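You operate a simulated robot arm through the tools that you are given. There is no shell and no other tool. Be economical: measure what you need, move in short steps, check, and stop when the job is done.

You run a simulated two-armed robot. Do the job below in one go: nothing can be reset, and whatever is moved stays where it is left.

Task
Pick up the can from the top of the wire bench with one hand, pass it to the other hand and put it on the back of the spool shelf. Set down upright: can.

Only the result counts: the job must be done as asked and must still hold three seconds after the hand-in. Knocking over, shifting, dropping, spilling or breaking anything else fails it.

Robot
Two 7-joint arms with two-finger parallel grippers on one trunk, on a base that drives. Base frame: it is fixed to the floor where the robot stands at the start and does not move with it; the origin is under the middle of the robot, x ahead of it, y to its left, z up. Lengths are in m, angles in rad, forces in N, time in s.
The left shoulder is at the start at [0.07, 0.13, 1.186], the right one opposite. With the tool pointing down near the work surface each hand reaches from about 0.22 to 0.52 m from the robot's upright axis, wherever it stands, measured 20 degrees to its own side. Places, roughly: back of the spool shelf (29x17 cm) [0.76, 0.96, 0.92]. Payload 1.57 kg a hand.
The tool frame of a hand sits at the grasp point between the pads (the TCP): z along the fingers, y along the line on which they close. The tips reach 0.03 m beyond it. The gripper opens to 0.08 m. The fingers are 0.017 m wide and 0.012 m thick; the gripper's body (0.04 by 0.082 m) begins 0.08 m behind the TCP.
Orientation is that of the tool frame in the base frame, as a unit quaternion [x, y, z, w]. With the fingers straight down and closing along the base's y, the tool's x points along the base's -x, its y along +y and its z along -z.

Tools
- The arms move only by the tool play_rows. It takes "left_targets", "right_targets" or both (then of equal length, played together; a hand with none holds still); each is a list of rows, each a list of 3 entries, a list of its own where there are three numbers: the shift along the base's x, y, z in m, then the turn, a rotation vector about the base's x, y, z in rad, then the gripper command, from -1 (shut) to 1 (fully open), values between in proportion. In form: [[[x, y, z], [ax, ay, az], grip], ...]. A call has 1 to 20 rows; each row is the pose to reach, as a shift and turn from the pose commanded when the call began. Rows are played at 5 a second. More than 0.05 m and 0.15 rad between two rows, or a gripper value outside its range, and nothing of the call is played. Where a pose cannot be reached the arm comes as near as it can. A force on the tool above 40 N (or 10 N above the force at the start of the call, whichever is more), or a blocked arm, ends the call early, and 0.2 s more pass. Each finger travels about 0.108 m/s and halts on what it meets, pressing with about 39 N; the grip force reading is that of the motor and also rises with nothing between the fingers. The clock runs only during rows and for 0.2 s after the last one: add rows that repeat a pose to give the fingers time. The reply holds the time, the measured pose of the TCP, the force on the tool along the base axes, the opening and the grip force, in the units named above and with some noise, with the torque about the TCP (base axes, N m) and any sound that the robot's microphone picked up, and new pictures: "pictures" is both (left out), scene, wrist or none (wrist: the cameras of the hands that moved).
- Cameras (640 x 400 px; columns grow to the right, rows downward): "scene" is now at [0.1382, 0.0173, 1.4278]; the picture's right is [0.20, -0.98, 0.00], its down [-0.46, -0.09, -0.89] and it looks along [0.87, 0.18, -0.47] (base axes); focal length 248 px, centre (320, 200). "left" rides on the left gripper at [0.072, 0.007, -0.122] in its tool frame; the picture's right is [-0.09, 1.00, 0.00], its down [-0.84, -0.08, -0.54] and it looks along [-0.54, -0.05, 0.84] (tool axes); focal length 238 px, centre (320, 200). "right" rides on the right gripper at [0.072, -0.007, -0.122] in its tool frame; the picture's right is [0.09, 1.00, 0.00], its down [-0.84, 0.08, -0.54] and it looks along [-0.54, 0.05, 0.84] (tool axes); focal length 238 px, centre (320, 200). There is no depth. A picture from a camera that has moved, and an enlarged one, comes with that camera's place and axes in the base frame and with its lens.
- move_column(by): slides the trunk up (or, below 0, down) by that many m; the arms and the scene camera ride with it, the base frame stays. It gives what a move gives, with no picture.
- base_move(legs): drives the robot by 1 to 6 legs, each [ahead, left, turn to the left] in m, m and rad, along the robot's own axes; the way and the turn of a leg run together, so that a leg with both is an arc; at most 1.5 m and 3.142 rad a leg. The arms and the cameras ride along, it lands a little off, and it stops where it bumps. It gives what a move gives, and a new picture of the scene camera.
- aim_head(pan, tilt): turns the head with the scene camera to pan (to the left, within 1.501 rad either way) and tilt (down, from -0.506 to 1.204), counted from straight ahead of the robot. It gives what a move gives, and a new picture of the scene camera.
- zoom(camera, box): a new picture of the part [left, top, right, bottom] of that camera's present view, enlarged. No time passes.
- sign_off(): hands the job in; it is judged then, once.

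Work in short steps. Places have to be worked out from the pictures, the camera data and where the tool is seen: move nearer, look again, correct. Check each grasp and each placing, and mend what went wrong. You have 120 turns and 260 pictures in all, those below and enlarged ones among them. Open the grippers and draw the arms clear of the work before you hand the job in, unless the task says otherwise; then end with one line.

The tools are called after "Emit:" as name(argument=value, ...) on one line, values as JSON. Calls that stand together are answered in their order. play_rows: Moves the arms, as the interface text tells. Its arguments: {"type":"object","properties":{"left_targets":{"type":"array"},"right_targets":{"type":"array"},"pictures":{"type":"string","enum":["both","scene","wrist","none"]}},"required":[]} The other tools are called the same way: move_column (by) slides the trunk up or down; base_move (legs) drives the base; aim_head (pan, tilt) turns the head that bears the scene camera; zoom (camera, box) takes an enlarged picture of a part of a camera's view; sign_off () hands the job in.

At the start:

```text
time_s: 0.0
left_position: [0.3907, 0.2576, 1.1884]
left_orientation: [-0.001, 1.0, 0.0, 0.0]
left_force: [-0.3, 0.1, 0.4]
left_moment: [0.0, 0.03, -0.03]
left_width: 0.0799
left_grip_force: 0.0
right_position: [0.3671, -0.0892, 1.2309]
right_orientation: [0.0, 1.0, 0.001, 0.001]
right_force: [-0.5, -0.8, 0.0]
right_moment: [0.02, 0.03, 0.01]
right_width: 0.0801
right_grip_force: 0.1
trunk travel left (down, up): [-0.824, 0.116]
robot x, y, heading: [-0.0009, -0.0008, -0.001]
head pan, tilt: [0.204, 0.483]
```

scene: 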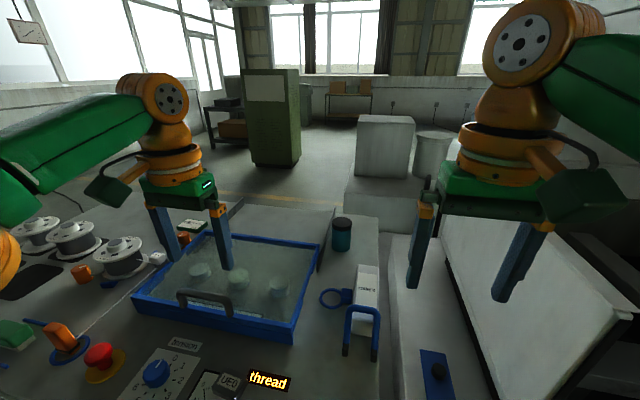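
right: 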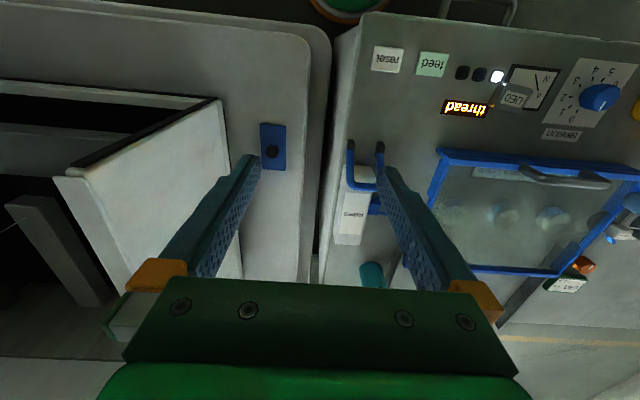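
left: 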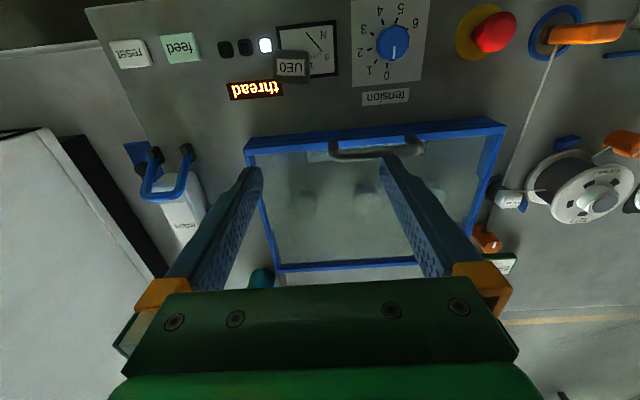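

The can seems to be the teal cylinder near (342,234). I zoom there, and on the left where the shelf should be.

Emit:
zoom(camera="scene", box=[260, 180, 420, 380])

Emit:
aim_head(pan=0.8, tilt=0.5)

```text
2.00 times, centred on (340, 280) of scene
camera zoom: at [0.1382, 0.0173, 1.4278], right [0.2, -0.98, 0.0], down [-0.46, -0.09, -0.89], along [0.87, 0.18, -0.47], focal length 495 px, centre (280, 40)
```

zoom: 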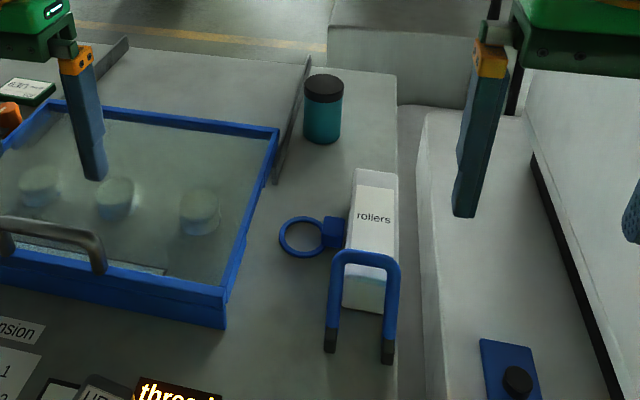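

```text
time_s: 1.0
left_position: [0.3904, 0.2578, 1.1882]
left_orientation: [0.0, 1.0, 0.0, 0.0]
left_force: [-0.1, -0.2, 0.4]
left_moment: [0.0, 0.02, -0.01]
left_width: 0.0799
left_grip_force: 0.1
right_position: [0.3688, -0.09, 1.231]
right_orientation: [0.0, 1.0, 0.0, 0.0]
right_force: [-0.9, -0.1, 0.0]
right_moment: [0.03, 0.01, 0.0]
right_width: 0.0801
right_grip_force: 0.2
trunk travel left (down, up): [-0.824, 0.116]
robot x, y, heading: [-0.0011, -0.0016, 0.001]
head pan, tilt: [0.799, 0.499]
camera scene: at [0.1123, 0.0638, 1.4264], right [0.72, -0.7, 0.0], down [-0.33, -0.34, -0.88], along [0.61, 0.63, -0.48], focal length 248 px, centre (320, 200)
```

scene: 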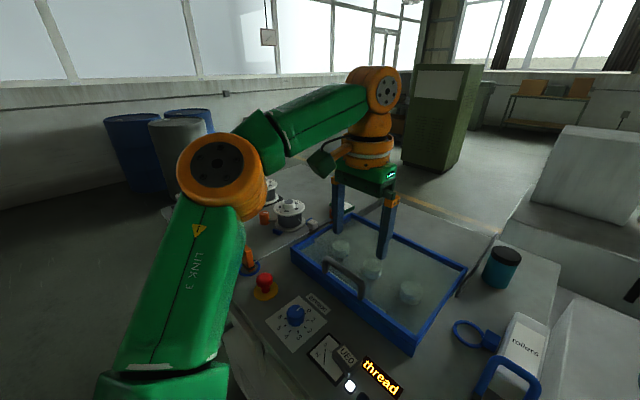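

The can stands around (0.76, 0.07) on a surface near z≈0.92, to be checked. I look down to see where the bench front is and ahead-left past the arm.

Emit:
aim_head(pan=0.0, tilt=1.15)

Emit:
aim_head(pan=1.2, tilt=0.7)

Emit:
aim_head(pan=-0.5, tilt=0.7)

```text
time_s: 2.1
left_position: [0.3908, 0.2579, 1.1883]
left_orientation: [0.0, 1.0, 0.0, 0.0]
left_force: [0.7, -0.2, -1.1]
left_moment: [0.02, -0.03, 0.01]
left_width: 0.08
left_grip_force: 0.0
right_position: [0.3684, -0.0891, 1.2303]
right_orientation: [-0.001, 1.0, 0.0, 0.0]
right_force: [-1.0, 1.2, 0.7]
right_moment: [-0.02, 0.04, -0.01]
right_width: 0.0801
right_grip_force: 0.0
trunk travel left (down, up): [-0.824, 0.116]
robot x, y, heading: [0.0011, 0.0011, -0.004]
head pan, tilt: [0.0, 1.15]
camera scene: at [0.1084, -0.0012, 1.3757], right [0.0, -1.0, 0.0], down [-0.91, 0.0, -0.41], along [0.41, 0.0, -0.91], focal length 248 px, centre (320, 200)
```

scene: 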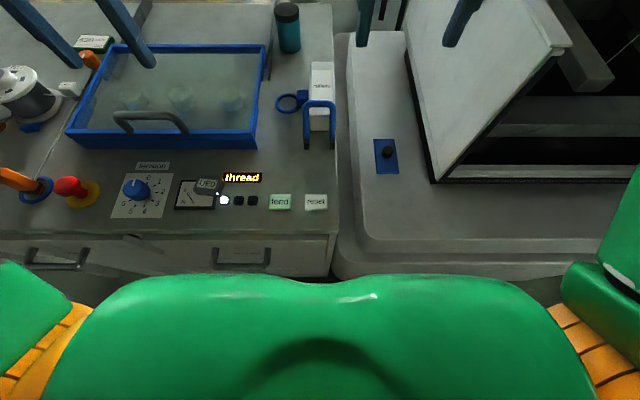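

```text
time_s: 3.5
left_position: [0.3898, 0.2587, 1.1879]
left_orientation: [0.0, 1.0, 0.0, 0.0]
left_force: [-0.4, 0.2, -0.6]
left_moment: [0.0, 0.0, 0.01]
left_width: 0.0803
left_grip_force: 0.2
right_position: [0.3678, -0.0893, 1.2323]
right_orientation: [0.0, 1.0, 0.0, 0.001]
right_force: [0.5, 0.5, 0.0]
right_moment: [-0.02, 0.0, 0.02]
right_width: 0.0797
right_grip_force: 0.0
trunk travel left (down, up): [-0.824, 0.116]
robot x, y, heading: [-0.0025, 0.0047, -0.001]
head pan, tilt: [1.201, 0.7]
camera scene: at [0.0797, 0.0778, 1.4087], right [0.93, -0.36, 0.0], down [-0.23, -0.6, -0.76], along [0.28, 0.71, -0.64], focal length 248 px, centre (320, 200)
```

scene: 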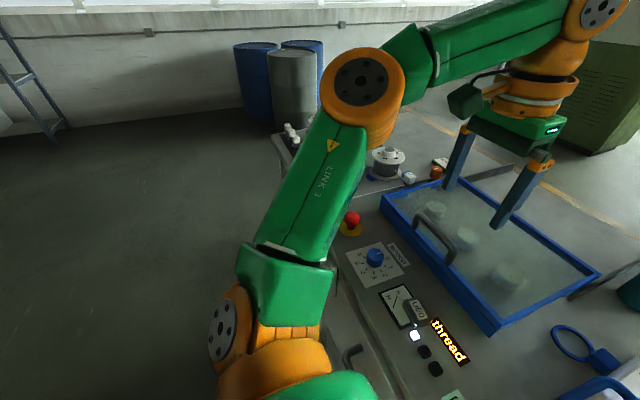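

```text
time_s: 5.3
left_position: [0.3911, 0.2583, 1.1881]
left_orientation: [0.0, 1.0, 0.0, 0.0]
left_force: [1.1, -0.3, -1.0]
left_moment: [0.01, -0.01, -0.01]
left_width: 0.08
left_grip_force: 0.1
right_position: [0.368, -0.0899, 1.2313]
right_orientation: [0.0, 1.0, 0.0, 0.0]
right_force: [0.0, 0.8, 0.1]
right_moment: [0.01, -0.01, -0.01]
right_width: 0.08
right_grip_force: 0.1
trunk travel left (down, up): [-0.824, 0.116]
robot x, y, heading: [-0.0045, -0.0011, -0.002]
head pan, tilt: [-0.499, 0.7]
camera scene: at [0.1235, -0.0419, 1.4087], right [-0.48, -0.88, 0.0], down [-0.57, 0.31, -0.76], along [0.67, -0.37, -0.64], focal length 248 px, centre (320, 200)
```

scene: 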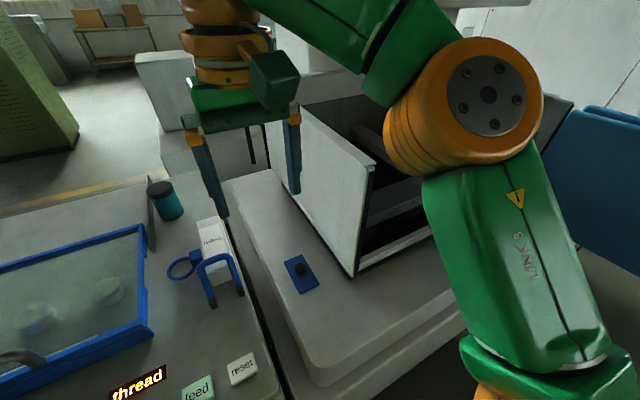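

The bench runs from x≈0.25 to 0.98, so the can (≈0.76, 0.08) is too far from the front with the tool down, and would be about 0.47 m away from the rear. I back up and turn left to see the way around the bench.

Emit:
base_move(legs=[[-0.25, 0, 0], [0, 0, 1.571]])

Emit:
aim_head(pan=0, tilt=0.4)

Emit:
aim_head(pan=-0.8, tilt=0.5)

```text
time_s: 10.9
left_position: [-0.5046, 0.3909, 1.1887]
left_orientation: [-0.706, 0.708, 0.0, -0.001]
left_force: [0.1, 0.0, -0.7]
left_moment: [0.01, -0.01, 0.0]
left_width: 0.0799
left_grip_force: 0.1
right_position: [-0.1577, 0.3688, 1.231]
right_orientation: [-0.706, 0.708, -0.001, 0.0]
right_force: [0.6, -0.3, -0.6]
right_moment: [0.01, -0.01, 0.01]
right_width: 0.0798
right_grip_force: 0.0
trunk travel left (down, up): [-0.824, 0.116]
robot x, y, heading: [-0.2493, -0.0017, 1.567]
head pan, tilt: [-0.499, 0.7]
camera scene: at [-0.2085, 0.1232, 1.4087], right [0.88, -0.48, 0.0], down [-0.31, -0.56, -0.76], along [0.37, 0.67, -0.64], focal length 248 px, centre (320, 200)
```

scene: 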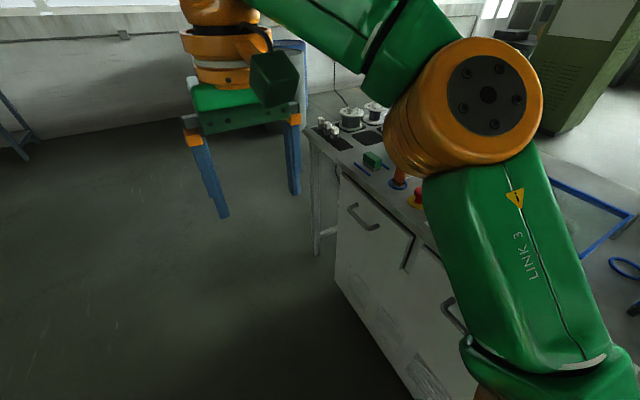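

```text
time_s: 11.8
left_position: [-0.5055, 0.3916, 1.1878]
left_orientation: [-0.706, 0.708, -0.001, -0.001]
left_force: [0.0, 0.3, -0.4]
left_moment: [-0.01, 0.01, 0.0]
left_width: 0.08
left_grip_force: 0.0
right_position: [-0.1589, 0.367, 1.2315]
right_orientation: [-0.706, 0.708, 0.001, 0.0]
right_force: [0.4, -0.1, 0.8]
right_moment: [0.06, 0.01, -0.03]
right_width: 0.0796
right_grip_force: 0.0
trunk travel left (down, up): [-0.824, 0.116]
robot x, y, heading: [-0.251, -0.0027, 1.57]
head pan, tilt: [0.0, 0.4]
camera scene: at [-0.2494, 0.1412, 1.4355], right [1.0, 0.0, 0.0], down [0.0, -0.39, -0.92], along [0.0, 0.92, -0.39], focal length 248 px, centre (320, 200)
```

scene: 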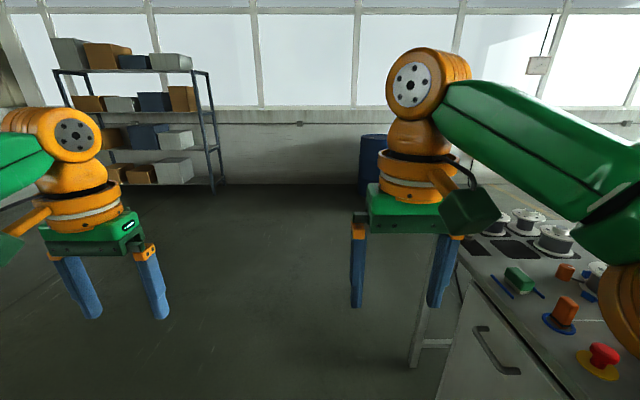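

```text
time_s: 12.9
left_position: [-0.5052, 0.3917, 1.188]
left_orientation: [-0.706, 0.709, 0.0, 0.0]
left_force: [-0.2, -0.4, 0.0]
left_moment: [0.01, 0.04, -0.02]
left_width: 0.0801
left_grip_force: 0.1
right_position: [-0.1584, 0.3673, 1.2309]
right_orientation: [-0.706, 0.708, 0.0, 0.0]
right_force: [-0.7, -1.3, -0.4]
right_moment: [-0.03, 0.02, 0.0]
right_width: 0.08
right_grip_force: 0.1
trunk travel left (down, up): [-0.824, 0.116]
robot x, y, heading: [-0.2476, -0.0028, 1.565]
head pan, tilt: [-0.799, 0.499]
camera scene: at [-0.1845, 0.112, 1.4264], right [0.7, -0.72, 0.0], down [-0.34, -0.33, -0.88], along [0.63, 0.61, -0.48], focal length 248 px, centre (320, 200)
```

scene: 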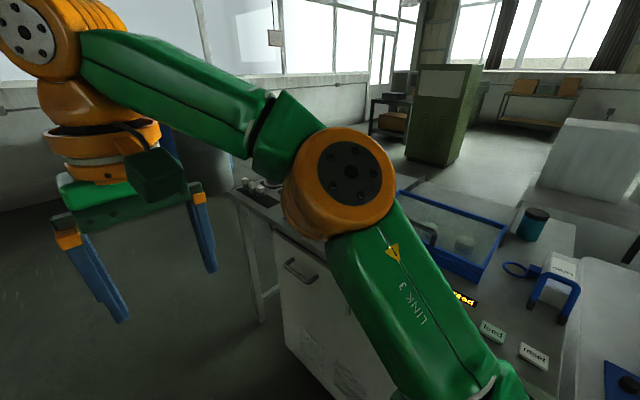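

The way is clear: the bench ends near y≈1.2–1.3 and the drums are far off. I drive left past its end and look at it from there.

Emit:
base_move(legs=[[1.2, 0, 0], [0.85, 0, 0]])

Emit:
aim_head(pan=-1.5, tilt=0.5)

```text
time_s: 23.1
left_position: [-0.5015, 2.4422, 1.1883]
left_orientation: [-0.706, 0.708, 0.0, 0.001]
left_force: [-0.5, -0.5, 0.2]
left_moment: [0.03, -0.02, -0.04]
left_width: 0.0802
left_grip_force: 0.1
right_position: [-0.1562, 2.4193, 1.2317]
right_orientation: [-0.705, 0.709, 0.001, 0.001]
right_force: [1.3, 0.2, -1.0]
right_moment: [0.03, -0.05, -0.02]
right_width: 0.08
right_grip_force: 0.1
trunk travel left (down, up): [-0.824, 0.116]
robot x, y, heading: [-0.2413, 2.0552, 1.57]
head pan, tilt: [-0.799, 0.499]
camera scene: at [-0.1818, 2.1631, 1.4265], right [0.7, -0.72, 0.0], down [-0.34, -0.33, -0.88], along [0.63, 0.61, -0.48], focal length 248 px, centre (320, 200)
```

scene: 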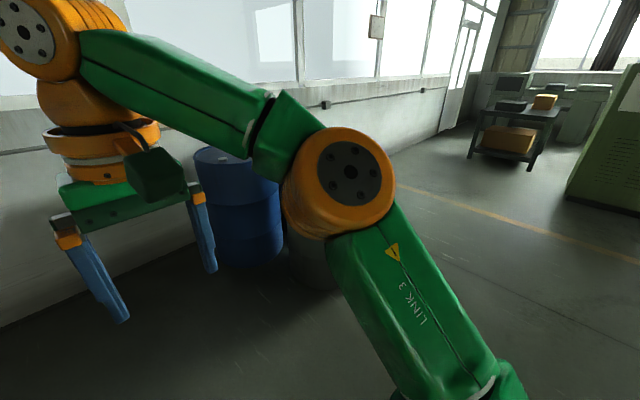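

```text
time_s: 24.2
left_position: [-0.5021, 2.4436, 1.1881]
left_orientation: [-0.707, 0.708, 0.0, 0.0]
left_force: [-0.5, 0.0, -0.8]
left_moment: [0.0, -0.03, 0.0]
left_width: 0.0801
left_grip_force: 0.0
right_position: [-0.1563, 2.4205, 1.2298]
right_orientation: [-0.706, 0.708, -0.001, 0.0]
right_force: [0.2, -1.0, 0.0]
right_moment: [0.01, 0.0, -0.01]
right_width: 0.08
right_grip_force: 0.0
trunk travel left (down, up): [-0.824, 0.116]
robot x, y, heading: [-0.2454, 2.0513, 1.566]
head pan, tilt: [-1.499, 0.499]
camera scene: at [-0.1565, 2.1075, 1.4264], right [0.07, -1.0, 0.0], down [-0.48, -0.03, -0.88], along [0.88, 0.06, -0.48], focal length 248 px, centre (320, 200)
```

scene: 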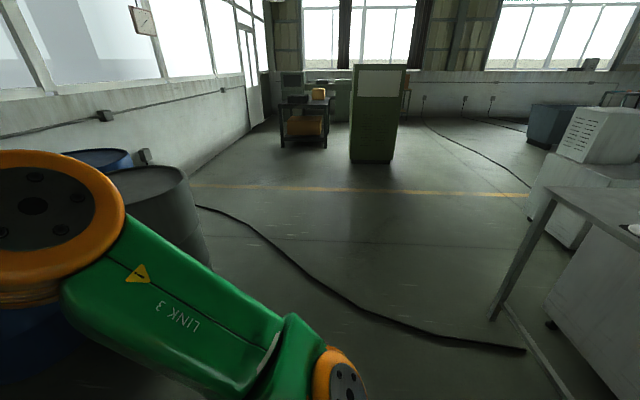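

Bench ends at about (0.98, 1.13); a white block sits behind it at x≳1.7, y≲0.1. I go round the end and turn to face the bench from behind.

Emit:
base_move(legs=[[-0.2, 0, 0], [0, -1.5, 0], [0, -0.12, 0], [0, 0, 1.575]])

Emit:
aim_head(pan=0.9, tilt=0.5)

```text
time_s: 37.5
left_position: [0.9722, 1.5857, 1.1883]
left_orientation: [1.0, 0.0, 0.001, 0.001]
left_force: [0.7, -0.2, -0.4]
left_moment: [0.01, -0.02, -0.01]
left_width: 0.0799
left_grip_force: 0.0
right_position: [0.9948, 1.933, 1.2306]
right_orientation: [1.0, -0.002, -0.001, 0.0]
right_force: [-0.7, -0.5, 0.1]
right_moment: [0.0, 0.02, -0.01]
right_width: 0.0801
right_grip_force: 0.1
trunk travel left (down, up): [-0.824, 0.116]
robot x, y, heading: [1.3662, 1.8413, 3.141]
head pan, tilt: [-1.499, 0.499]
camera scene: at [1.305, 1.9326, 1.4264], right [1.0, 0.07, 0.0], down [0.03, -0.48, -0.88], along [-0.06, 0.88, -0.48], focal length 248 px, centre (320, 200)
```

scene: 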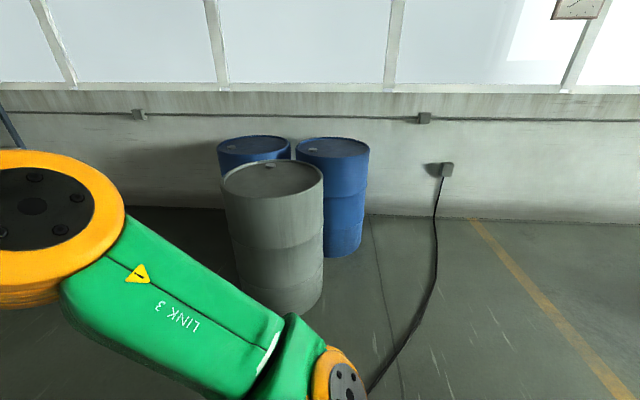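

```text
time_s: 39.7
left_position: [0.9727, 1.5849, 1.1888]
left_orientation: [1.0, 0.0, 0.0, 0.0]
left_force: [0.2, 0.6, -0.2]
left_moment: [0.02, 0.0, 0.01]
left_width: 0.0801
left_grip_force: 0.1
right_position: [0.9947, 1.9325, 1.2301]
right_orientation: [1.0, -0.001, -0.001, -0.001]
right_force: [-0.2, -0.1, 0.0]
right_moment: [0.04, 0.02, 0.02]
right_width: 0.0802
right_grip_force: 0.0
trunk travel left (down, up): [-0.824, 0.116]
robot x, y, heading: [1.3623, 1.8427, 3.143]
head pan, tilt: [0.901, 0.499]
camera scene: at [1.2549, 1.7703, 1.4264], right [-0.78, 0.62, 0.0], down [0.3, 0.37, -0.88], along [-0.55, -0.69, -0.48], focal length 248 px, centre (320, 200)
```

scene: 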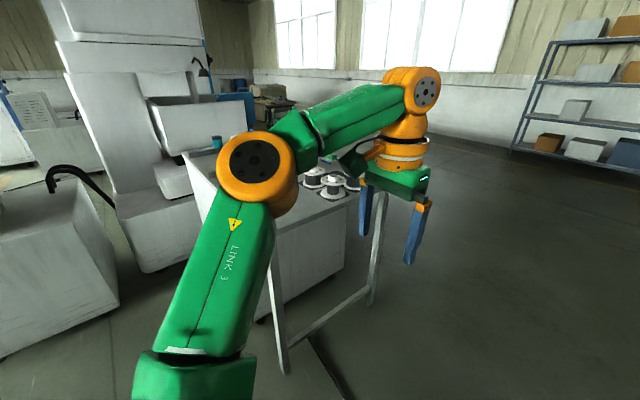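

The rear aisle is open to about y≈0, with a block at x>1.6 and the white cabinet at y<-0.2. I strafe along the bench to y≈0.85 and look ahead.

Emit:
base_move(legs=[[0, 1.0, 0]])

Emit:
aim_head(pan=0.0, tilt=0.75)

Emit:
aim_head(pan=0.9, tilt=0.6)

```text
time_s: 44.9
left_position: [0.9662, 0.587, 1.1886]
left_orientation: [1.0, -0.005, 0.0, 0.001]
left_force: [0.4, 0.3, 0.0]
left_moment: [0.03, -0.01, 0.04]
left_width: 0.0799
left_grip_force: 0.1
right_position: [0.9915, 0.9335, 1.2307]
right_orientation: [1.0, -0.005, 0.0, 0.001]
right_force: [-0.2, -0.1, -0.6]
right_moment: [0.01, 0.02, 0.0]
right_width: 0.0799
right_grip_force: 0.1
trunk travel left (down, up): [-0.824, 0.116]
robot x, y, heading: [1.3619, 0.8406, 3.137]
head pan, tilt: [0.901, 0.499]
camera scene: at [1.25, 0.7704, 1.4265], right [-0.78, 0.63, 0.0], down [0.3, 0.37, -0.88], along [-0.55, -0.68, -0.48], focal length 248 px, centre (320, 200)
```

scene: 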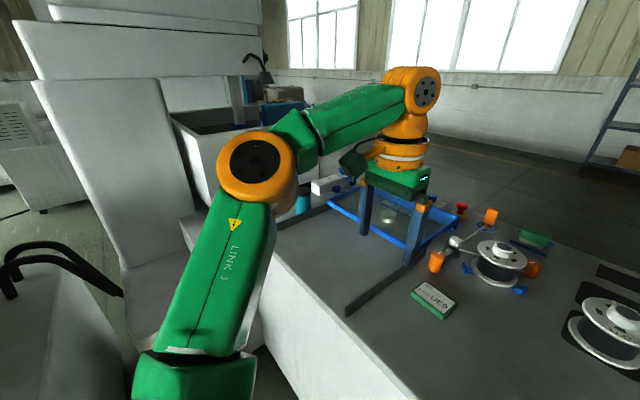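

```text
time_s: 46.1
left_position: [0.9658, 0.5865, 1.1884]
left_orientation: [1.0, -0.004, 0.0, -0.001]
left_force: [-0.6, 0.0, 0.1]
left_moment: [0.02, 0.01, 0.01]
left_width: 0.0801
left_grip_force: 0.0
right_position: [0.9903, 0.9334, 1.2301]
right_orientation: [1.0, -0.005, 0.0, 0.001]
right_force: [0.3, -0.7, -0.5]
right_moment: [0.0, -0.02, -0.01]
right_width: 0.0798
right_grip_force: 0.0
trunk travel left (down, up): [-0.824, 0.116]
robot x, y, heading: [1.3576, 0.8411, 3.129]
head pan, tilt: [0.0, 0.75]
camera scene: at [1.2242, 0.8408, 1.4045], right [0.01, 1.0, 0.0], down [0.68, -0.01, -0.73], along [-0.73, 0.01, -0.68], focal length 248 px, centre (320, 200)
```

scene: 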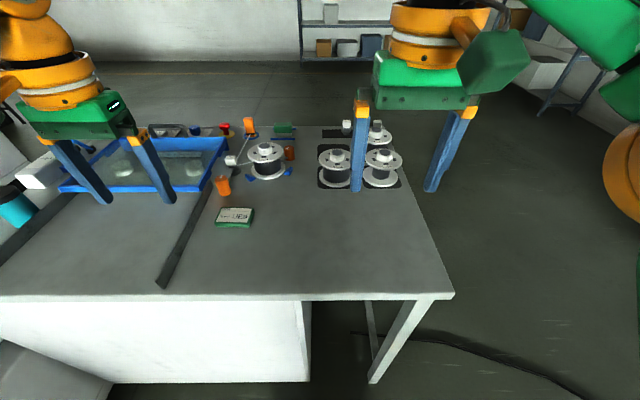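

```text
time_s: 47.3
left_position: [0.9654, 0.5861, 1.1887]
left_orientation: [1.0, -0.004, 0.0, -0.001]
left_force: [-0.8, -0.1, -0.1]
left_moment: [0.02, 0.02, 0.0]
left_width: 0.0799
left_grip_force: 0.1
right_position: [0.9913, 0.9333, 1.2307]
right_orientation: [1.0, -0.005, 0.0, 0.0]
right_force: [0.4, 0.6, 0.2]
right_moment: [-0.02, 0.02, 0.02]
right_width: 0.08
right_grip_force: 0.0
trunk travel left (down, up): [-0.824, 0.116]
robot x, y, heading: [1.3591, 0.8426, 3.135]
head pan, tilt: [0.901, 0.6]
camera scene: at [1.2515, 0.7714, 1.4173], right [-0.78, 0.63, 0.0], down [0.36, 0.44, -0.82], along [-0.52, -0.64, -0.57], focal length 248 px, centre (320, 200)
```

scene: 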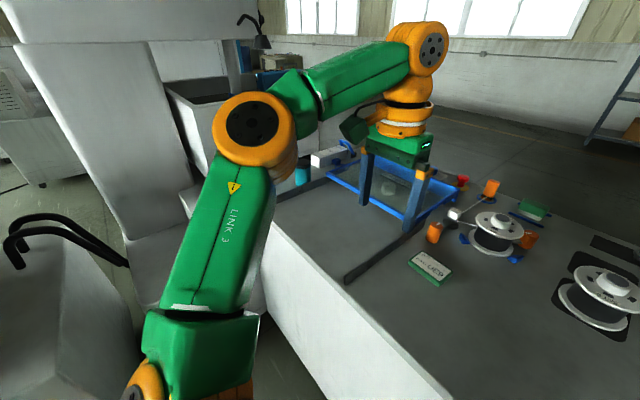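

The shelf's back area is bare at ≈(0.76,0.96), and the can is visible near the left hand. Before strafing further I check the clearance to the white cabinet on the left.

Emit:
base_move(legs=[[0, 0.3, 0]])

Emit:
aim_head(pan=1.4, tilt=0.7)

Emit:
aim_head(pan=0.45, tilt=0.75)

```text
time_s: 49.3
left_position: [0.9646, 0.2871, 1.1882]
left_orientation: [1.0, -0.003, 0.0, 0.001]
left_force: [0.2, 0.7, 0.7]
left_moment: [-0.02, 0.0, -0.02]
left_width: 0.0799
left_grip_force: 0.0
right_position: [0.989, 0.6337, 1.2308]
right_orientation: [1.0, -0.004, 0.0, 0.002]
right_force: [-0.5, 0.5, -1.0]
right_moment: [0.0, -0.02, 0.0]
right_width: 0.0799
right_grip_force: 0.0
trunk travel left (down, up): [-0.824, 0.116]
robot x, y, heading: [1.3572, 0.5431, 3.132]
head pan, tilt: [0.901, 0.6]
camera scene: at [1.2495, 0.4731, 1.4175], right [-0.78, 0.63, 0.0], down [0.35, 0.44, -0.83], along [-0.52, -0.64, -0.56], focal length 248 px, centre (320, 200)
```

scene: 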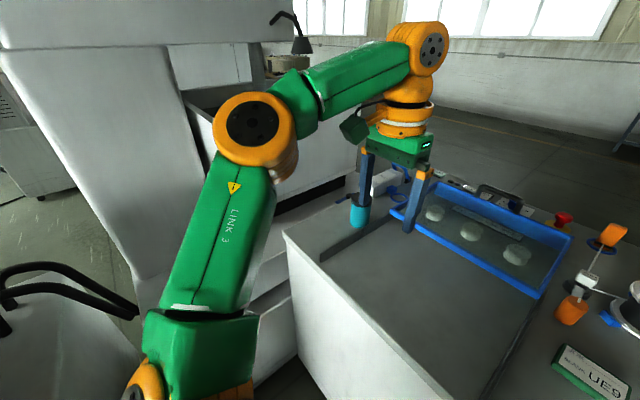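

```text
time_s: 50.2
left_position: [0.9628, 0.2834, 1.1873]
left_orientation: [1.0, -0.004, 0.0, 0.0]
left_force: [-0.3, -0.5, -0.2]
left_moment: [-0.02, -0.01, 0.01]
left_width: 0.0798
left_grip_force: 0.0
right_position: [0.9873, 0.6313, 1.2307]
right_orientation: [1.0, -0.004, 0.0, 0.0]
right_force: [-0.5, -0.6, -0.1]
right_moment: [-0.04, -0.01, 0.02]
right_width: 0.0797
right_grip_force: 0.0
trunk travel left (down, up): [-0.824, 0.116]
robot x, y, heading: [1.3594, 0.5411, 3.135]
head pan, tilt: [1.4, 0.7]
camera scene: at [1.2896, 0.4549, 1.4087], right [-0.98, 0.18, 0.0], down [0.11, 0.63, -0.76], along [-0.14, -0.75, -0.64], focal length 248 px, centre (320, 200)
```

scene: 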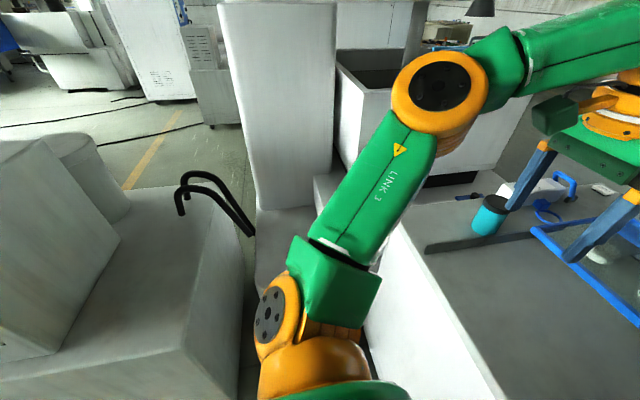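

```text
time_s: 51.5
left_position: [0.9649, 0.2835, 1.1883]
left_orientation: [1.0, -0.004, 0.0, 0.0]
left_force: [-0.1, 0.6, 0.0]
left_moment: [0.01, -0.03, -0.04]
left_width: 0.0799
left_grip_force: 0.0
right_position: [0.9897, 0.6308, 1.2293]
right_orientation: [1.0, -0.003, 0.0, 0.0]
right_force: [0.4, 1.1, 0.5]
right_moment: [0.03, -0.03, -0.03]
right_width: 0.08
right_grip_force: 0.1
trunk travel left (down, up): [-0.824, 0.116]
robot x, y, heading: [1.358, 0.5402, 3.14]
head pan, tilt: [0.45, 0.75]
camera scene: at [1.23, 0.5033, 1.4045], right [-0.43, 0.9, 0.0], down [0.62, 0.29, -0.73], along [-0.66, -0.31, -0.68], focal length 248 px, centre (320, 200)
```

scene: 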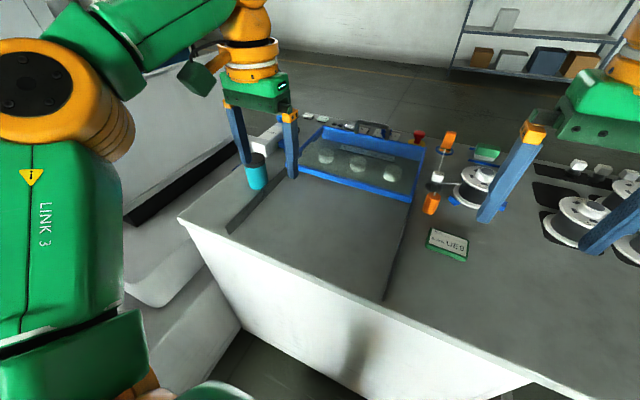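

Triangulating, the tall white column's face is near y≈-0.34, x 1.09–1.40; the can is near (0.76,0.08). I move to about (1.25, 0.30), where the left hand can reach it, and look.

Emit:
base_move(legs=[[0, 0.24, 0], [0.1, 0, 0]])

Emit:
aim_head(pan=0.3, tilt=0.8)

Emit:
zoom(camera="left", box=[0, 0, 640, 400])

```text
time_s: 54.0
left_position: [0.8681, 0.0447, 1.1909]
left_orientation: [1.0, -0.003, -0.003, 0.0]
left_force: [0.1, 0.3, 0.1]
left_moment: [-0.04, 0.03, 0.01]
left_width: 0.0799
left_grip_force: 0.1
right_position: [0.8939, 0.3934, 1.233]
right_orientation: [1.0, -0.004, -0.003, 0.0]
right_force: [0.4, 0.2, -0.1]
right_moment: [-0.01, 0.01, 0.0]
right_width: 0.0799
right_grip_force: 0.0
trunk travel left (down, up): [-0.824, 0.116]
robot x, y, heading: [1.2548, 0.3038, 3.133]
head pan, tilt: [0.45, 0.75]
camera scene: at [1.1347, 0.2635, 1.4051], right [-0.43, 0.9, 0.0], down [0.61, 0.29, -0.73], along [-0.66, -0.31, -0.68], focal length 248 px, centre (320, 200)
```

scene: 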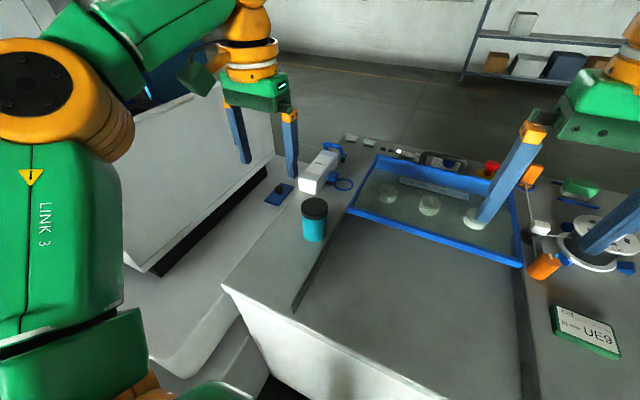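

```text
time_s: 54.7
left_position: [0.8634, 0.0456, 1.1879]
left_orientation: [1.0, -0.004, -0.001, 0.0]
left_force: [0.3, -0.5, -0.5]
left_moment: [-0.01, -0.03, -0.03]
left_width: 0.08
left_grip_force: 0.1
right_position: [0.8889, 0.3923, 1.2315]
right_orientation: [1.0, -0.005, -0.001, 0.0]
right_force: [-0.1, 0.5, -0.2]
right_moment: [0.02, -0.01, -0.01]
right_width: 0.0799
right_grip_force: 0.1
trunk travel left (down, up): [-0.824, 0.116]
robot x, y, heading: [1.2542, 0.3005, 3.135]
head pan, tilt: [0.3, 0.799]
camera scene: at [1.1267, 0.2756, 1.4005], right [-0.29, 0.96, 0.0], down [0.69, 0.21, -0.7], along [-0.67, -0.2, -0.72], focal length 248 px, centre (320, 200)
```

scene: 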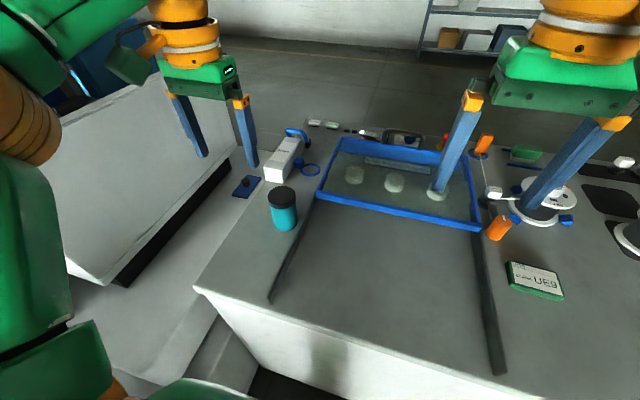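

```text
1.00 times, centred on (320, 200) of left (not enlarged: the box is as wide or as high as the picture)
camera zoom: at [0.9347, 0.0385, 1.3116], right [-0.1, -0.99, 0.0], down [-0.84, 0.08, 0.54], along [-0.54, 0.05, -0.84], focal length 238 px, centre (320, 200)
```

zoom: 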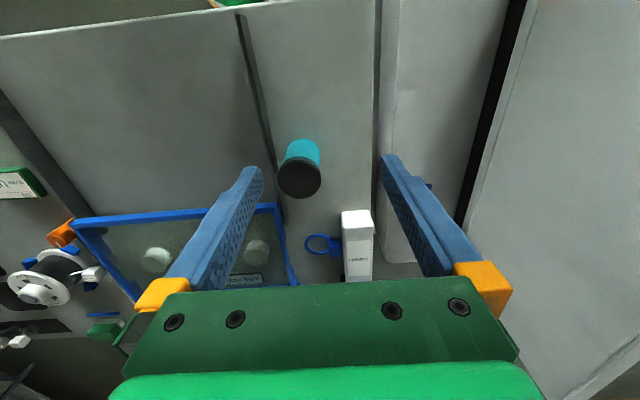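

From two cameras: can at ≈(0.782, 0.081), top z≈1.01, diameter ≈0.06, and a low bar at y≈0.14. I tilt the left tool 45° forward above and behind the can, so it can take the lower half and leave the top for the right hand.

Emit:
play_rows(left_targets=[[[0.003, 0.006, -0.01], [0, 0.13, 0], 1], [[0.006, 0.012, -0.025], [0, 0.26, 0], 1], [[0.009, 0.018, -0.04], [0, 0.39, 0], 1], [[0.012, 0.024, -0.055], [0, 0.52, 0], 1], [[0.015, 0.03, -0.07], [0, 0.65, 0], 1], [[0.017, 0.035, -0.09], [0, 0.785, 0], 1], [[0.017, 0.035, -0.09], [0, 0.785, 0], 1]])

```text
time_s: 56.3
left_position: [0.8777, 0.0795, 1.0992]
left_orientation: [0.924, -0.004, -0.382, 0.0]
left_force: [-0.7, -0.7, 0.3]
left_moment: [-0.01, 0.01, -0.01]
left_width: 0.0801
left_grip_force: 0.1
right_position: [0.8881, 0.3915, 1.2304]
right_orientation: [1.0, -0.004, 0.0, 0.0]
right_force: [0.4, -1.1, -0.9]
right_moment: [0.03, -0.01, 0.0]
right_width: 0.0798
right_grip_force: 0.1
trunk travel left (down, up): [-0.824, 0.116]
robot x, y, heading: [1.2527, 0.3008, 3.139]
head pan, tilt: [0.3, 0.799]
camera scene: at [1.1259, 0.2758, 1.4005], right [-0.29, 0.96, 0.0], down [0.69, 0.21, -0.7], along [-0.67, -0.2, -0.72], focal length 248 px, centre (320, 200)
camera left: at [1.0146, 0.0726, 1.1356], right [-0.07, -1.0, 0.07], down [-0.21, 0.08, 0.97], along [-0.98, 0.06, -0.21], focal length 238 px, centre (320, 200)
```

scene: 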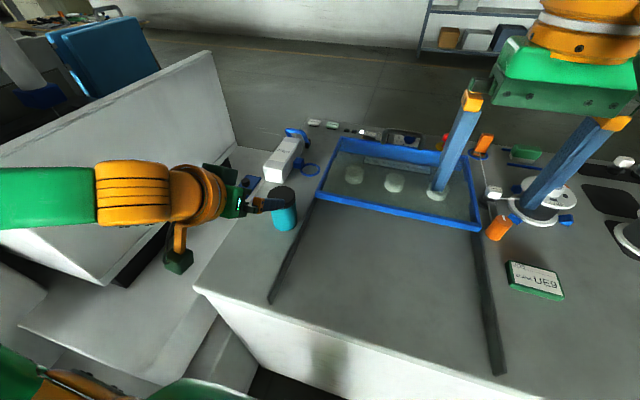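
left: 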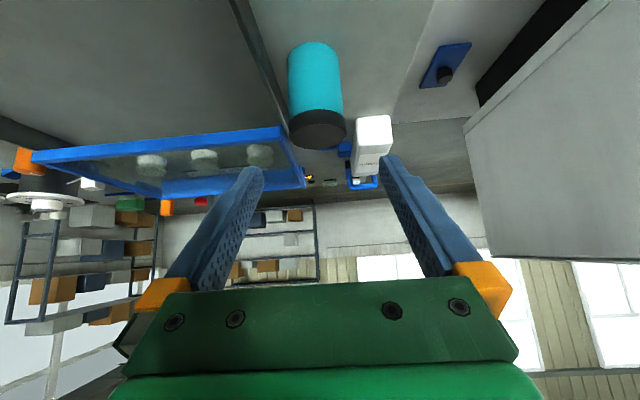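

The tilt works and the can is centred between the fingers in y (≈0.083). I check where the left elbow is relative to the white cabinet before lowering.

Emit:
aim_head(pan=1.2, tilt=0.6)

```text
time_s: 57.5
left_position: [0.8776, 0.079, 1.0984]
left_orientation: [0.924, -0.004, -0.381, 0.001]
left_force: [-0.7, 0.5, 0.2]
left_moment: [0.01, 0.01, -0.03]
left_width: 0.08
left_grip_force: 0.0
right_position: [0.8875, 0.3918, 1.2309]
right_orientation: [1.0, -0.005, -0.001, 0.0]
right_force: [0.4, 0.3, 0.7]
right_moment: [0.0, 0.0, 0.0]
right_width: 0.0802
right_grip_force: 0.1
trunk travel left (down, up): [-0.824, 0.116]
robot x, y, heading: [1.2537, 0.2972, 3.133]
head pan, tilt: [1.201, 0.6]
camera scene: at [1.1706, 0.2168, 1.4173], right [-0.93, 0.37, 0.0], down [0.21, 0.53, -0.82], along [-0.3, -0.77, -0.57], focal length 248 px, centre (320, 200)
```

scene: 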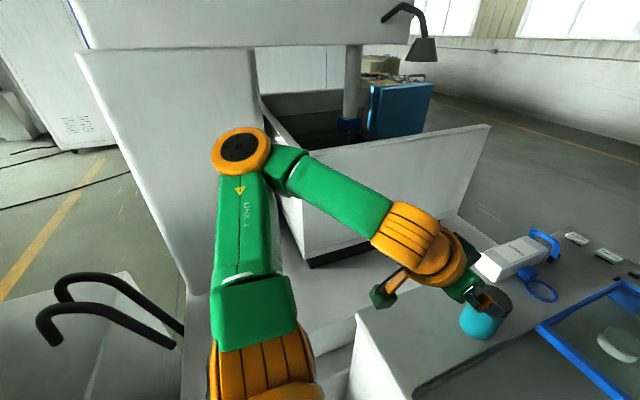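

The elbow has several cm to the white column and should come forward as the arm extends. I step to the pre-grasp, 10 cm back along the tool axis, and recheck the elbow.

Emit:
play_rows(left_targets=[[[-0.008, 0.0015, -0.025], [0, 0, 0], 1], [[-0.016, 0.003, -0.05], [0, 0, 0], 1], [[-0.025, 0.004, -0.072], [0, 0, 0], 1], [[-0.025, 0.004, -0.072], [0, 0, 0], 1]])

```text
time_s: 58.5
left_position: [0.8537, 0.0842, 1.0261]
left_orientation: [0.924, -0.003, -0.383, 0.001]
left_force: [0.6, 0.0, -0.4]
left_moment: [-0.04, 0.01, -0.02]
left_width: 0.08
left_grip_force: 0.1
right_position: [0.8884, 0.392, 1.2305]
right_orientation: [1.0, -0.004, 0.0, 0.001]
right_force: [0.4, -0.2, -0.4]
right_moment: [-0.02, 0.01, 0.02]
right_width: 0.0801
right_grip_force: 0.0
trunk travel left (down, up): [-0.824, 0.116]
robot x, y, heading: [1.2509, 0.2962, 3.134]
head pan, tilt: [1.201, 0.6]
camera scene: at [1.171, 0.2168, 1.4174], right [-0.93, 0.37, 0.0], down [0.21, 0.53, -0.83], along [-0.3, -0.77, -0.56], focal length 248 px, centre (320, 200)
camera left: at [0.9906, 0.0772, 1.0628], right [-0.07, -0.99, 0.07], down [-0.21, 0.08, 0.97], along [-0.98, 0.05, -0.21], focal length 238 px, centre (320, 200)
```

scene: 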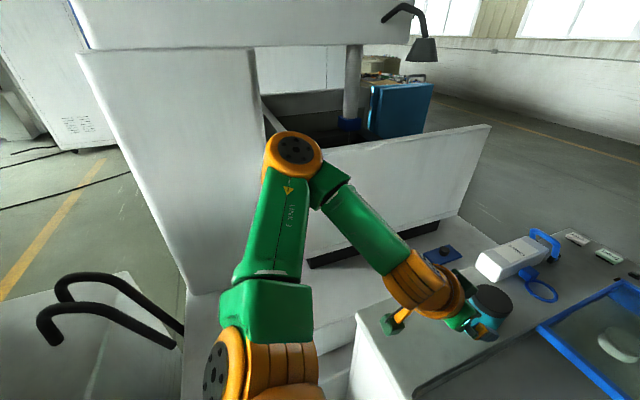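
left: 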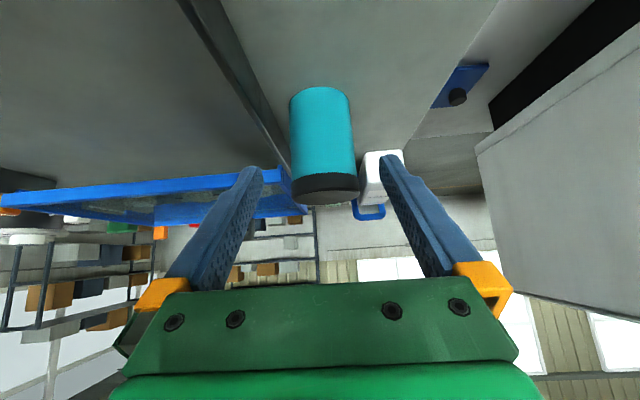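

Elbow moved away from the column and the can is centred; I judge its axis at (0.777, 0.082), top 1.014. I advance along the tool axis to straddle its lower half.

Emit:
play_rows(left_targets=[[[-0.015, 0, -0.015], [0, 0, 0], 1], [[-0.03, -0.001, -0.03], [0, 0, 0], 1], [[-0.045, -0.001, -0.045], [0, 0, 0], 1], [[-0.055, -0.001, -0.055], [0, 0, 0], 1], [[-0.055, -0.001, -0.055], [0, 0, 0], 1]])

```text
time_s: 59.8
left_position: [0.8086, 0.0839, 0.979]
left_orientation: [0.92, -0.003, -0.393, 0.0]
left_force: [16.0, -1.0, 24.0]
left_moment: [1.11, -0.06, -0.81]
left_width: 0.0783
left_grip_force: 0.0
right_position: [0.9017, 0.3916, 1.2364]
right_orientation: [1.0, -0.002, -0.006, 0.001]
right_force: [-0.5, -0.4, -0.3]
right_moment: [0.02, 0.0, -0.01]
right_width: 0.0802
right_grip_force: 0.1
trunk travel left (down, up): [-0.824, 0.116]
robot x, y, heading: [1.254, 0.2996, 3.136]
head pan, tilt: [1.201, 0.6]
stopped in row 5 (left hand): the force on the tool passed its limit at 41 N (the readings are from after the stop); the commanded pose is now the measured one
camera scene: at [1.1874, 0.2166, 1.4183], right [-0.93, 0.37, 0.01], down [0.2, 0.53, -0.83], along [-0.31, -0.77, -0.56], focal length 248 px, centre (320, 200)
camera left: at [0.9464, 0.0771, 1.0133], right [-0.07, -1.0, 0.07], down [-0.19, 0.08, 0.98], along [-0.98, 0.05, -0.19], focal length 238 px, centre (320, 200)
```

scene: 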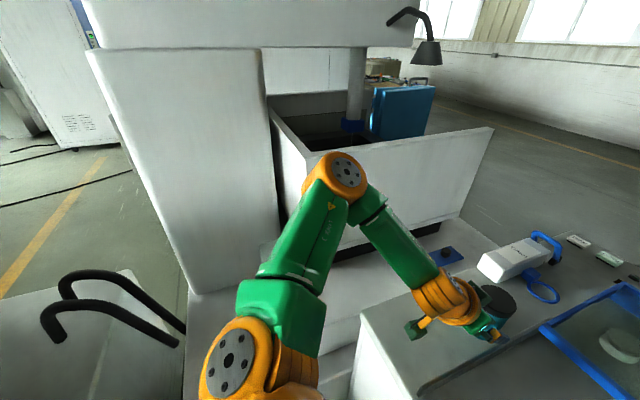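
left: 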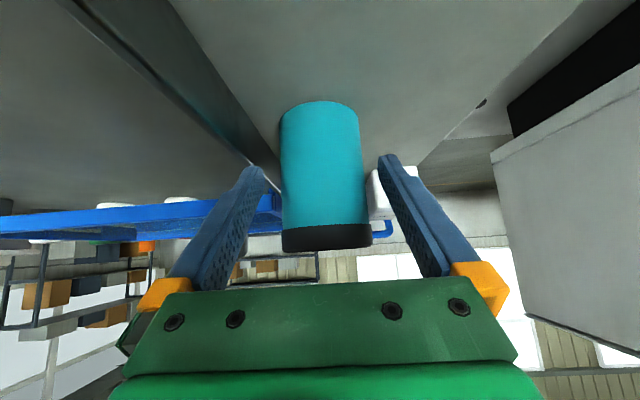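

The force/torque shows the +y finger tip met the low bar, which is taller (~3–4 cm) than judged; the can looks untouched. I back out along the axis and will go top-down with the fingers closing along x instead.

Emit:
play_rows(left_targets=[[[0.02, -0.002, 0.02], [0, 0, 0], 1], [[0.045, -0.002, 0.05], [0, 0, 0], 1], [[0.065, -0.002, 0.09], [0, 0, 0], 1], [[0.07, -0.002, 0.13], [0, 0, 0], 1]])

Emit:
aim_head(pan=0.3, tilt=0.85)

Emit:
zoom(camera="scene", box=[200, 120, 400, 300])

```text
time_s: 60.8
left_position: [0.8671, 0.0832, 1.103]
left_orientation: [0.923, -0.003, -0.385, 0.002]
left_force: [-0.3, 0.1, -0.7]
left_moment: [0.0, -0.01, 0.02]
left_width: 0.0799
left_grip_force: 0.1
right_position: [0.8862, 0.3917, 1.2311]
right_orientation: [1.0, -0.003, 0.0, 0.001]
right_force: [-0.3, -0.4, -0.5]
right_moment: [0.02, -0.03, 0.0]
right_width: 0.08
right_grip_force: 0.1
trunk travel left (down, up): [-0.824, 0.116]
robot x, y, heading: [1.2561, 0.3035, 3.134]
head pan, tilt: [1.201, 0.6]
camera scene: at [1.1696, 0.2173, 1.4172], right [-0.93, 0.37, 0.0], down [0.21, 0.52, -0.83], along [-0.3, -0.77, -0.56], focal length 248 px, centre (320, 200)
camera left: at [1.0047, 0.0759, 1.1382], right [-0.07, -0.99, 0.07], down [-0.2, 0.08, 0.98], along [-0.98, 0.05, -0.21], focal length 238 px, centre (320, 200)
```

scene: 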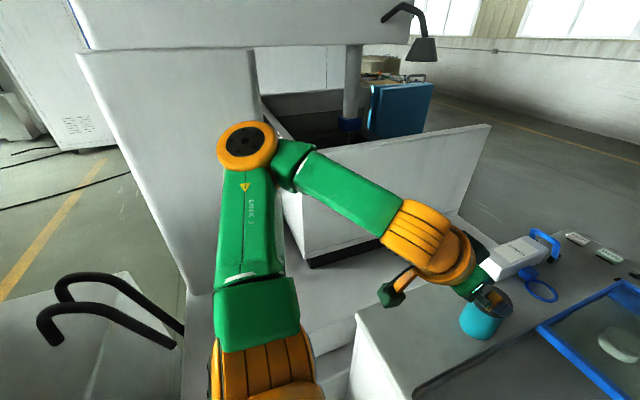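
left: 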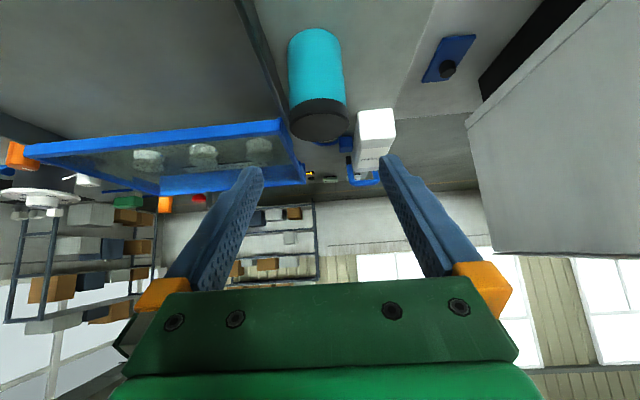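

```text
time_s: 62.0
left_position: [0.867, 0.0817, 1.1031]
left_orientation: [0.923, -0.003, -0.386, 0.001]
left_force: [0.8, -1.3, -0.5]
left_moment: [-0.01, -0.01, 0.0]
left_width: 0.0799
left_grip_force: 0.0
right_position: [0.8882, 0.3927, 1.2307]
right_orientation: [1.0, -0.003, 0.0, -0.001]
right_force: [0.7, 0.9, 0.2]
right_moment: [0.01, -0.01, 0.03]
right_width: 0.08
right_grip_force: 0.1
trunk travel left (down, up): [-0.824, 0.116]
robot x, y, heading: [1.252, 0.2998, 3.136]
head pan, tilt: [0.3, 0.85]
camera scene: at [1.1286, 0.2761, 1.3964], right [-0.29, 0.96, 0.0], down [0.72, 0.22, -0.66], along [-0.63, -0.19, -0.75], focal length 248 px, centre (320, 200)
```

scene: 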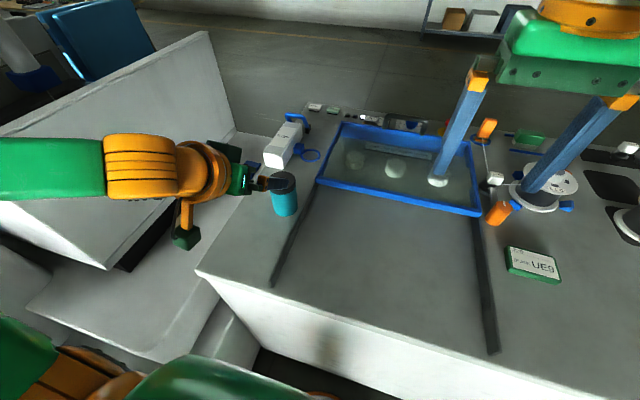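

```text
2.22 times, centred on (300, 210) of scene
camera zoom: at [1.1286, 0.2761, 1.3964], right [-0.29, 0.96, 0.0], down [0.72, 0.22, -0.66], along [-0.63, -0.19, -0.75], focal length 550 px, centre (364, 178)
```

zoom: 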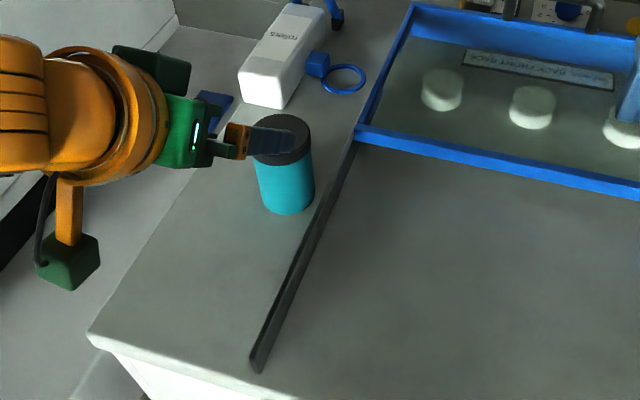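

Bar confirmed ~3 cm tall at y≈0.14. I untilt the left tool while rising above the can.

Emit:
play_rows(left_targets=[[[0.0, 0, 0.02], [0, -0.13, 0], 1], [[-0.01, 0, 0.03], [0, -0.26, 0], 1], [[-0.02, 0, 0.04], [0, -0.39, 0], 1], [[-0.03, 0, 0.04], [0, -0.52, 0], 1], [[-0.04, 0, 0.04], [0, -0.65, 0], 1], [[-0.05, 0, 0.04], [0, -0.787, 0], 1]], pictures="none")

Emit:
play_rows(left_targets=[[[-0.004, 0, 0], [0, 0, -0.145], 1], [[-0.008, 0, 0], [0, 0, -0.29], 1], [[-0.012, 0, 0], [0, 0, -0.435], 1], [[-0.016, 0, 0], [0, 0, -0.58], 1], [[-0.02, 0, 0], [0, 0, -0.725], 1], [[-0.024, 0, 0], [0, 0, -0.87], 1], [[-0.028, 0, 0], [0, 0, -1.015], 1], [[-0.032, 0, 0], [0, 0, -1.16], 1], [[-0.036, 0, 0], [0, 0, -1.305], 1], [[-0.038, 0, 0], [0, 0, -1.45], 1], [[-0.038, 0, 0], [0, 0, -1.571], 1], [[-0.038, 0, 0], [0, 0, -1.571], 1]])

```text
time_s: 63.4
left_position: [0.82, 0.0726, 1.1461]
left_orientation: [1.0, -0.012, -0.023, 0.004]
left_force: [-0.9, 0.8, 0.1]
left_moment: [0.01, 0.0, -0.04]
left_width: 0.0802
left_grip_force: 0.1
left hand out of reach, approached as far as the arm can: row 6
right_position: [0.8852, 0.392, 1.2298]
right_orientation: [1.0, -0.003, 0.001, 0.0]
right_force: [-0.6, -0.9, -0.5]
right_moment: [0.01, 0.0, 0.06]
right_width: 0.0797
right_grip_force: 0.2
trunk travel left (down, up): [-0.824, 0.116]
robot x, y, heading: [1.2562, 0.2998, 3.135]
head pan, tilt: [0.3, 0.85]
```

```text
time_s: 66.0
left_position: [0.8269, 0.0596, 1.1449]
left_orientation: [0.713, -0.701, -0.003, -0.002]
left_force: [-1.1, -0.1, -0.4]
left_moment: [-0.02, -0.01, -0.02]
left_width: 0.0799
left_grip_force: 0.0
left hand out of reach, approached as far as the arm can: row 1, 2, 3, 4, 5, 6, 7, 8, 9, 10, 11, 12
right_position: [0.888, 0.392, 1.2306]
right_orientation: [1.0, -0.003, 0.001, 0.0]
right_force: [-0.2, -0.3, -1.3]
right_moment: [0.04, 0.0, -0.03]
right_width: 0.0798
right_grip_force: 0.1
trunk travel left (down, up): [-0.824, 0.116]
robot x, y, heading: [1.2554, 0.2988, 3.139]
head pan, tilt: [0.3, 0.85]
camera scene: at [1.1285, 0.2762, 1.3964], right [-0.29, 0.96, 0.0], down [0.72, 0.22, -0.66], along [-0.63, -0.19, -0.75], focal length 248 px, centre (320, 200)
camera left: at [0.8213, -0.0121, 1.2668], right [-1.0, 0.08, 0.0], down [0.06, 0.83, 0.55], along [0.04, 0.55, -0.84], focal length 238 px, centre (320, 200)
```

scene: 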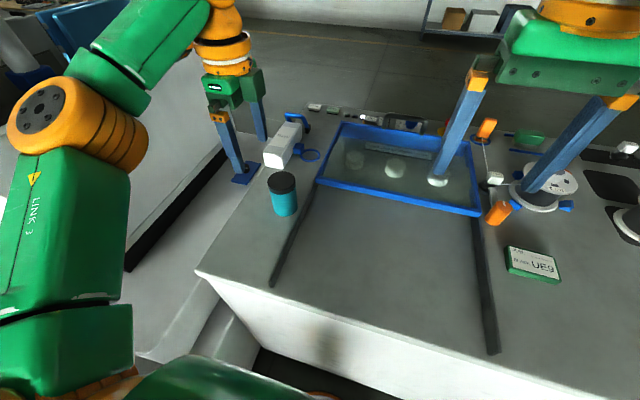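
left: 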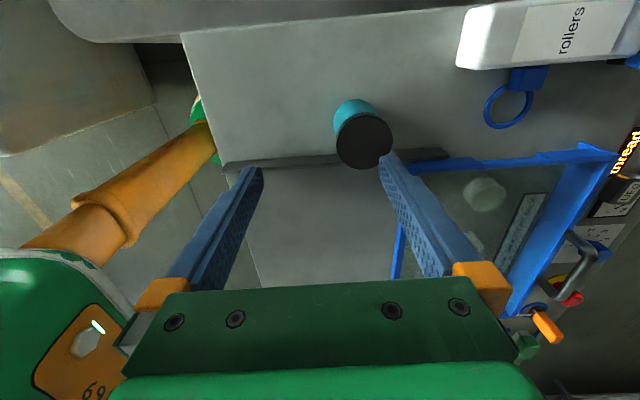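

At this height the arm is at its reach limit, but lower down (wrist at shoulder height) it reaches further. I lower at y≈0 (the free side of the can) to z≈1.005 and see whether x≈0.78 is reachable, to then slide onto the can sideways.

Emit:
play_rows(left_targets=[[[0.02, -0.04, 0], [0, 0, -1.571], 1], [[0.02, -0.087, 0], [0, 0, -1.571], 1]])

```text
refused: row 1 steps farther than a row can; nothing moved
```

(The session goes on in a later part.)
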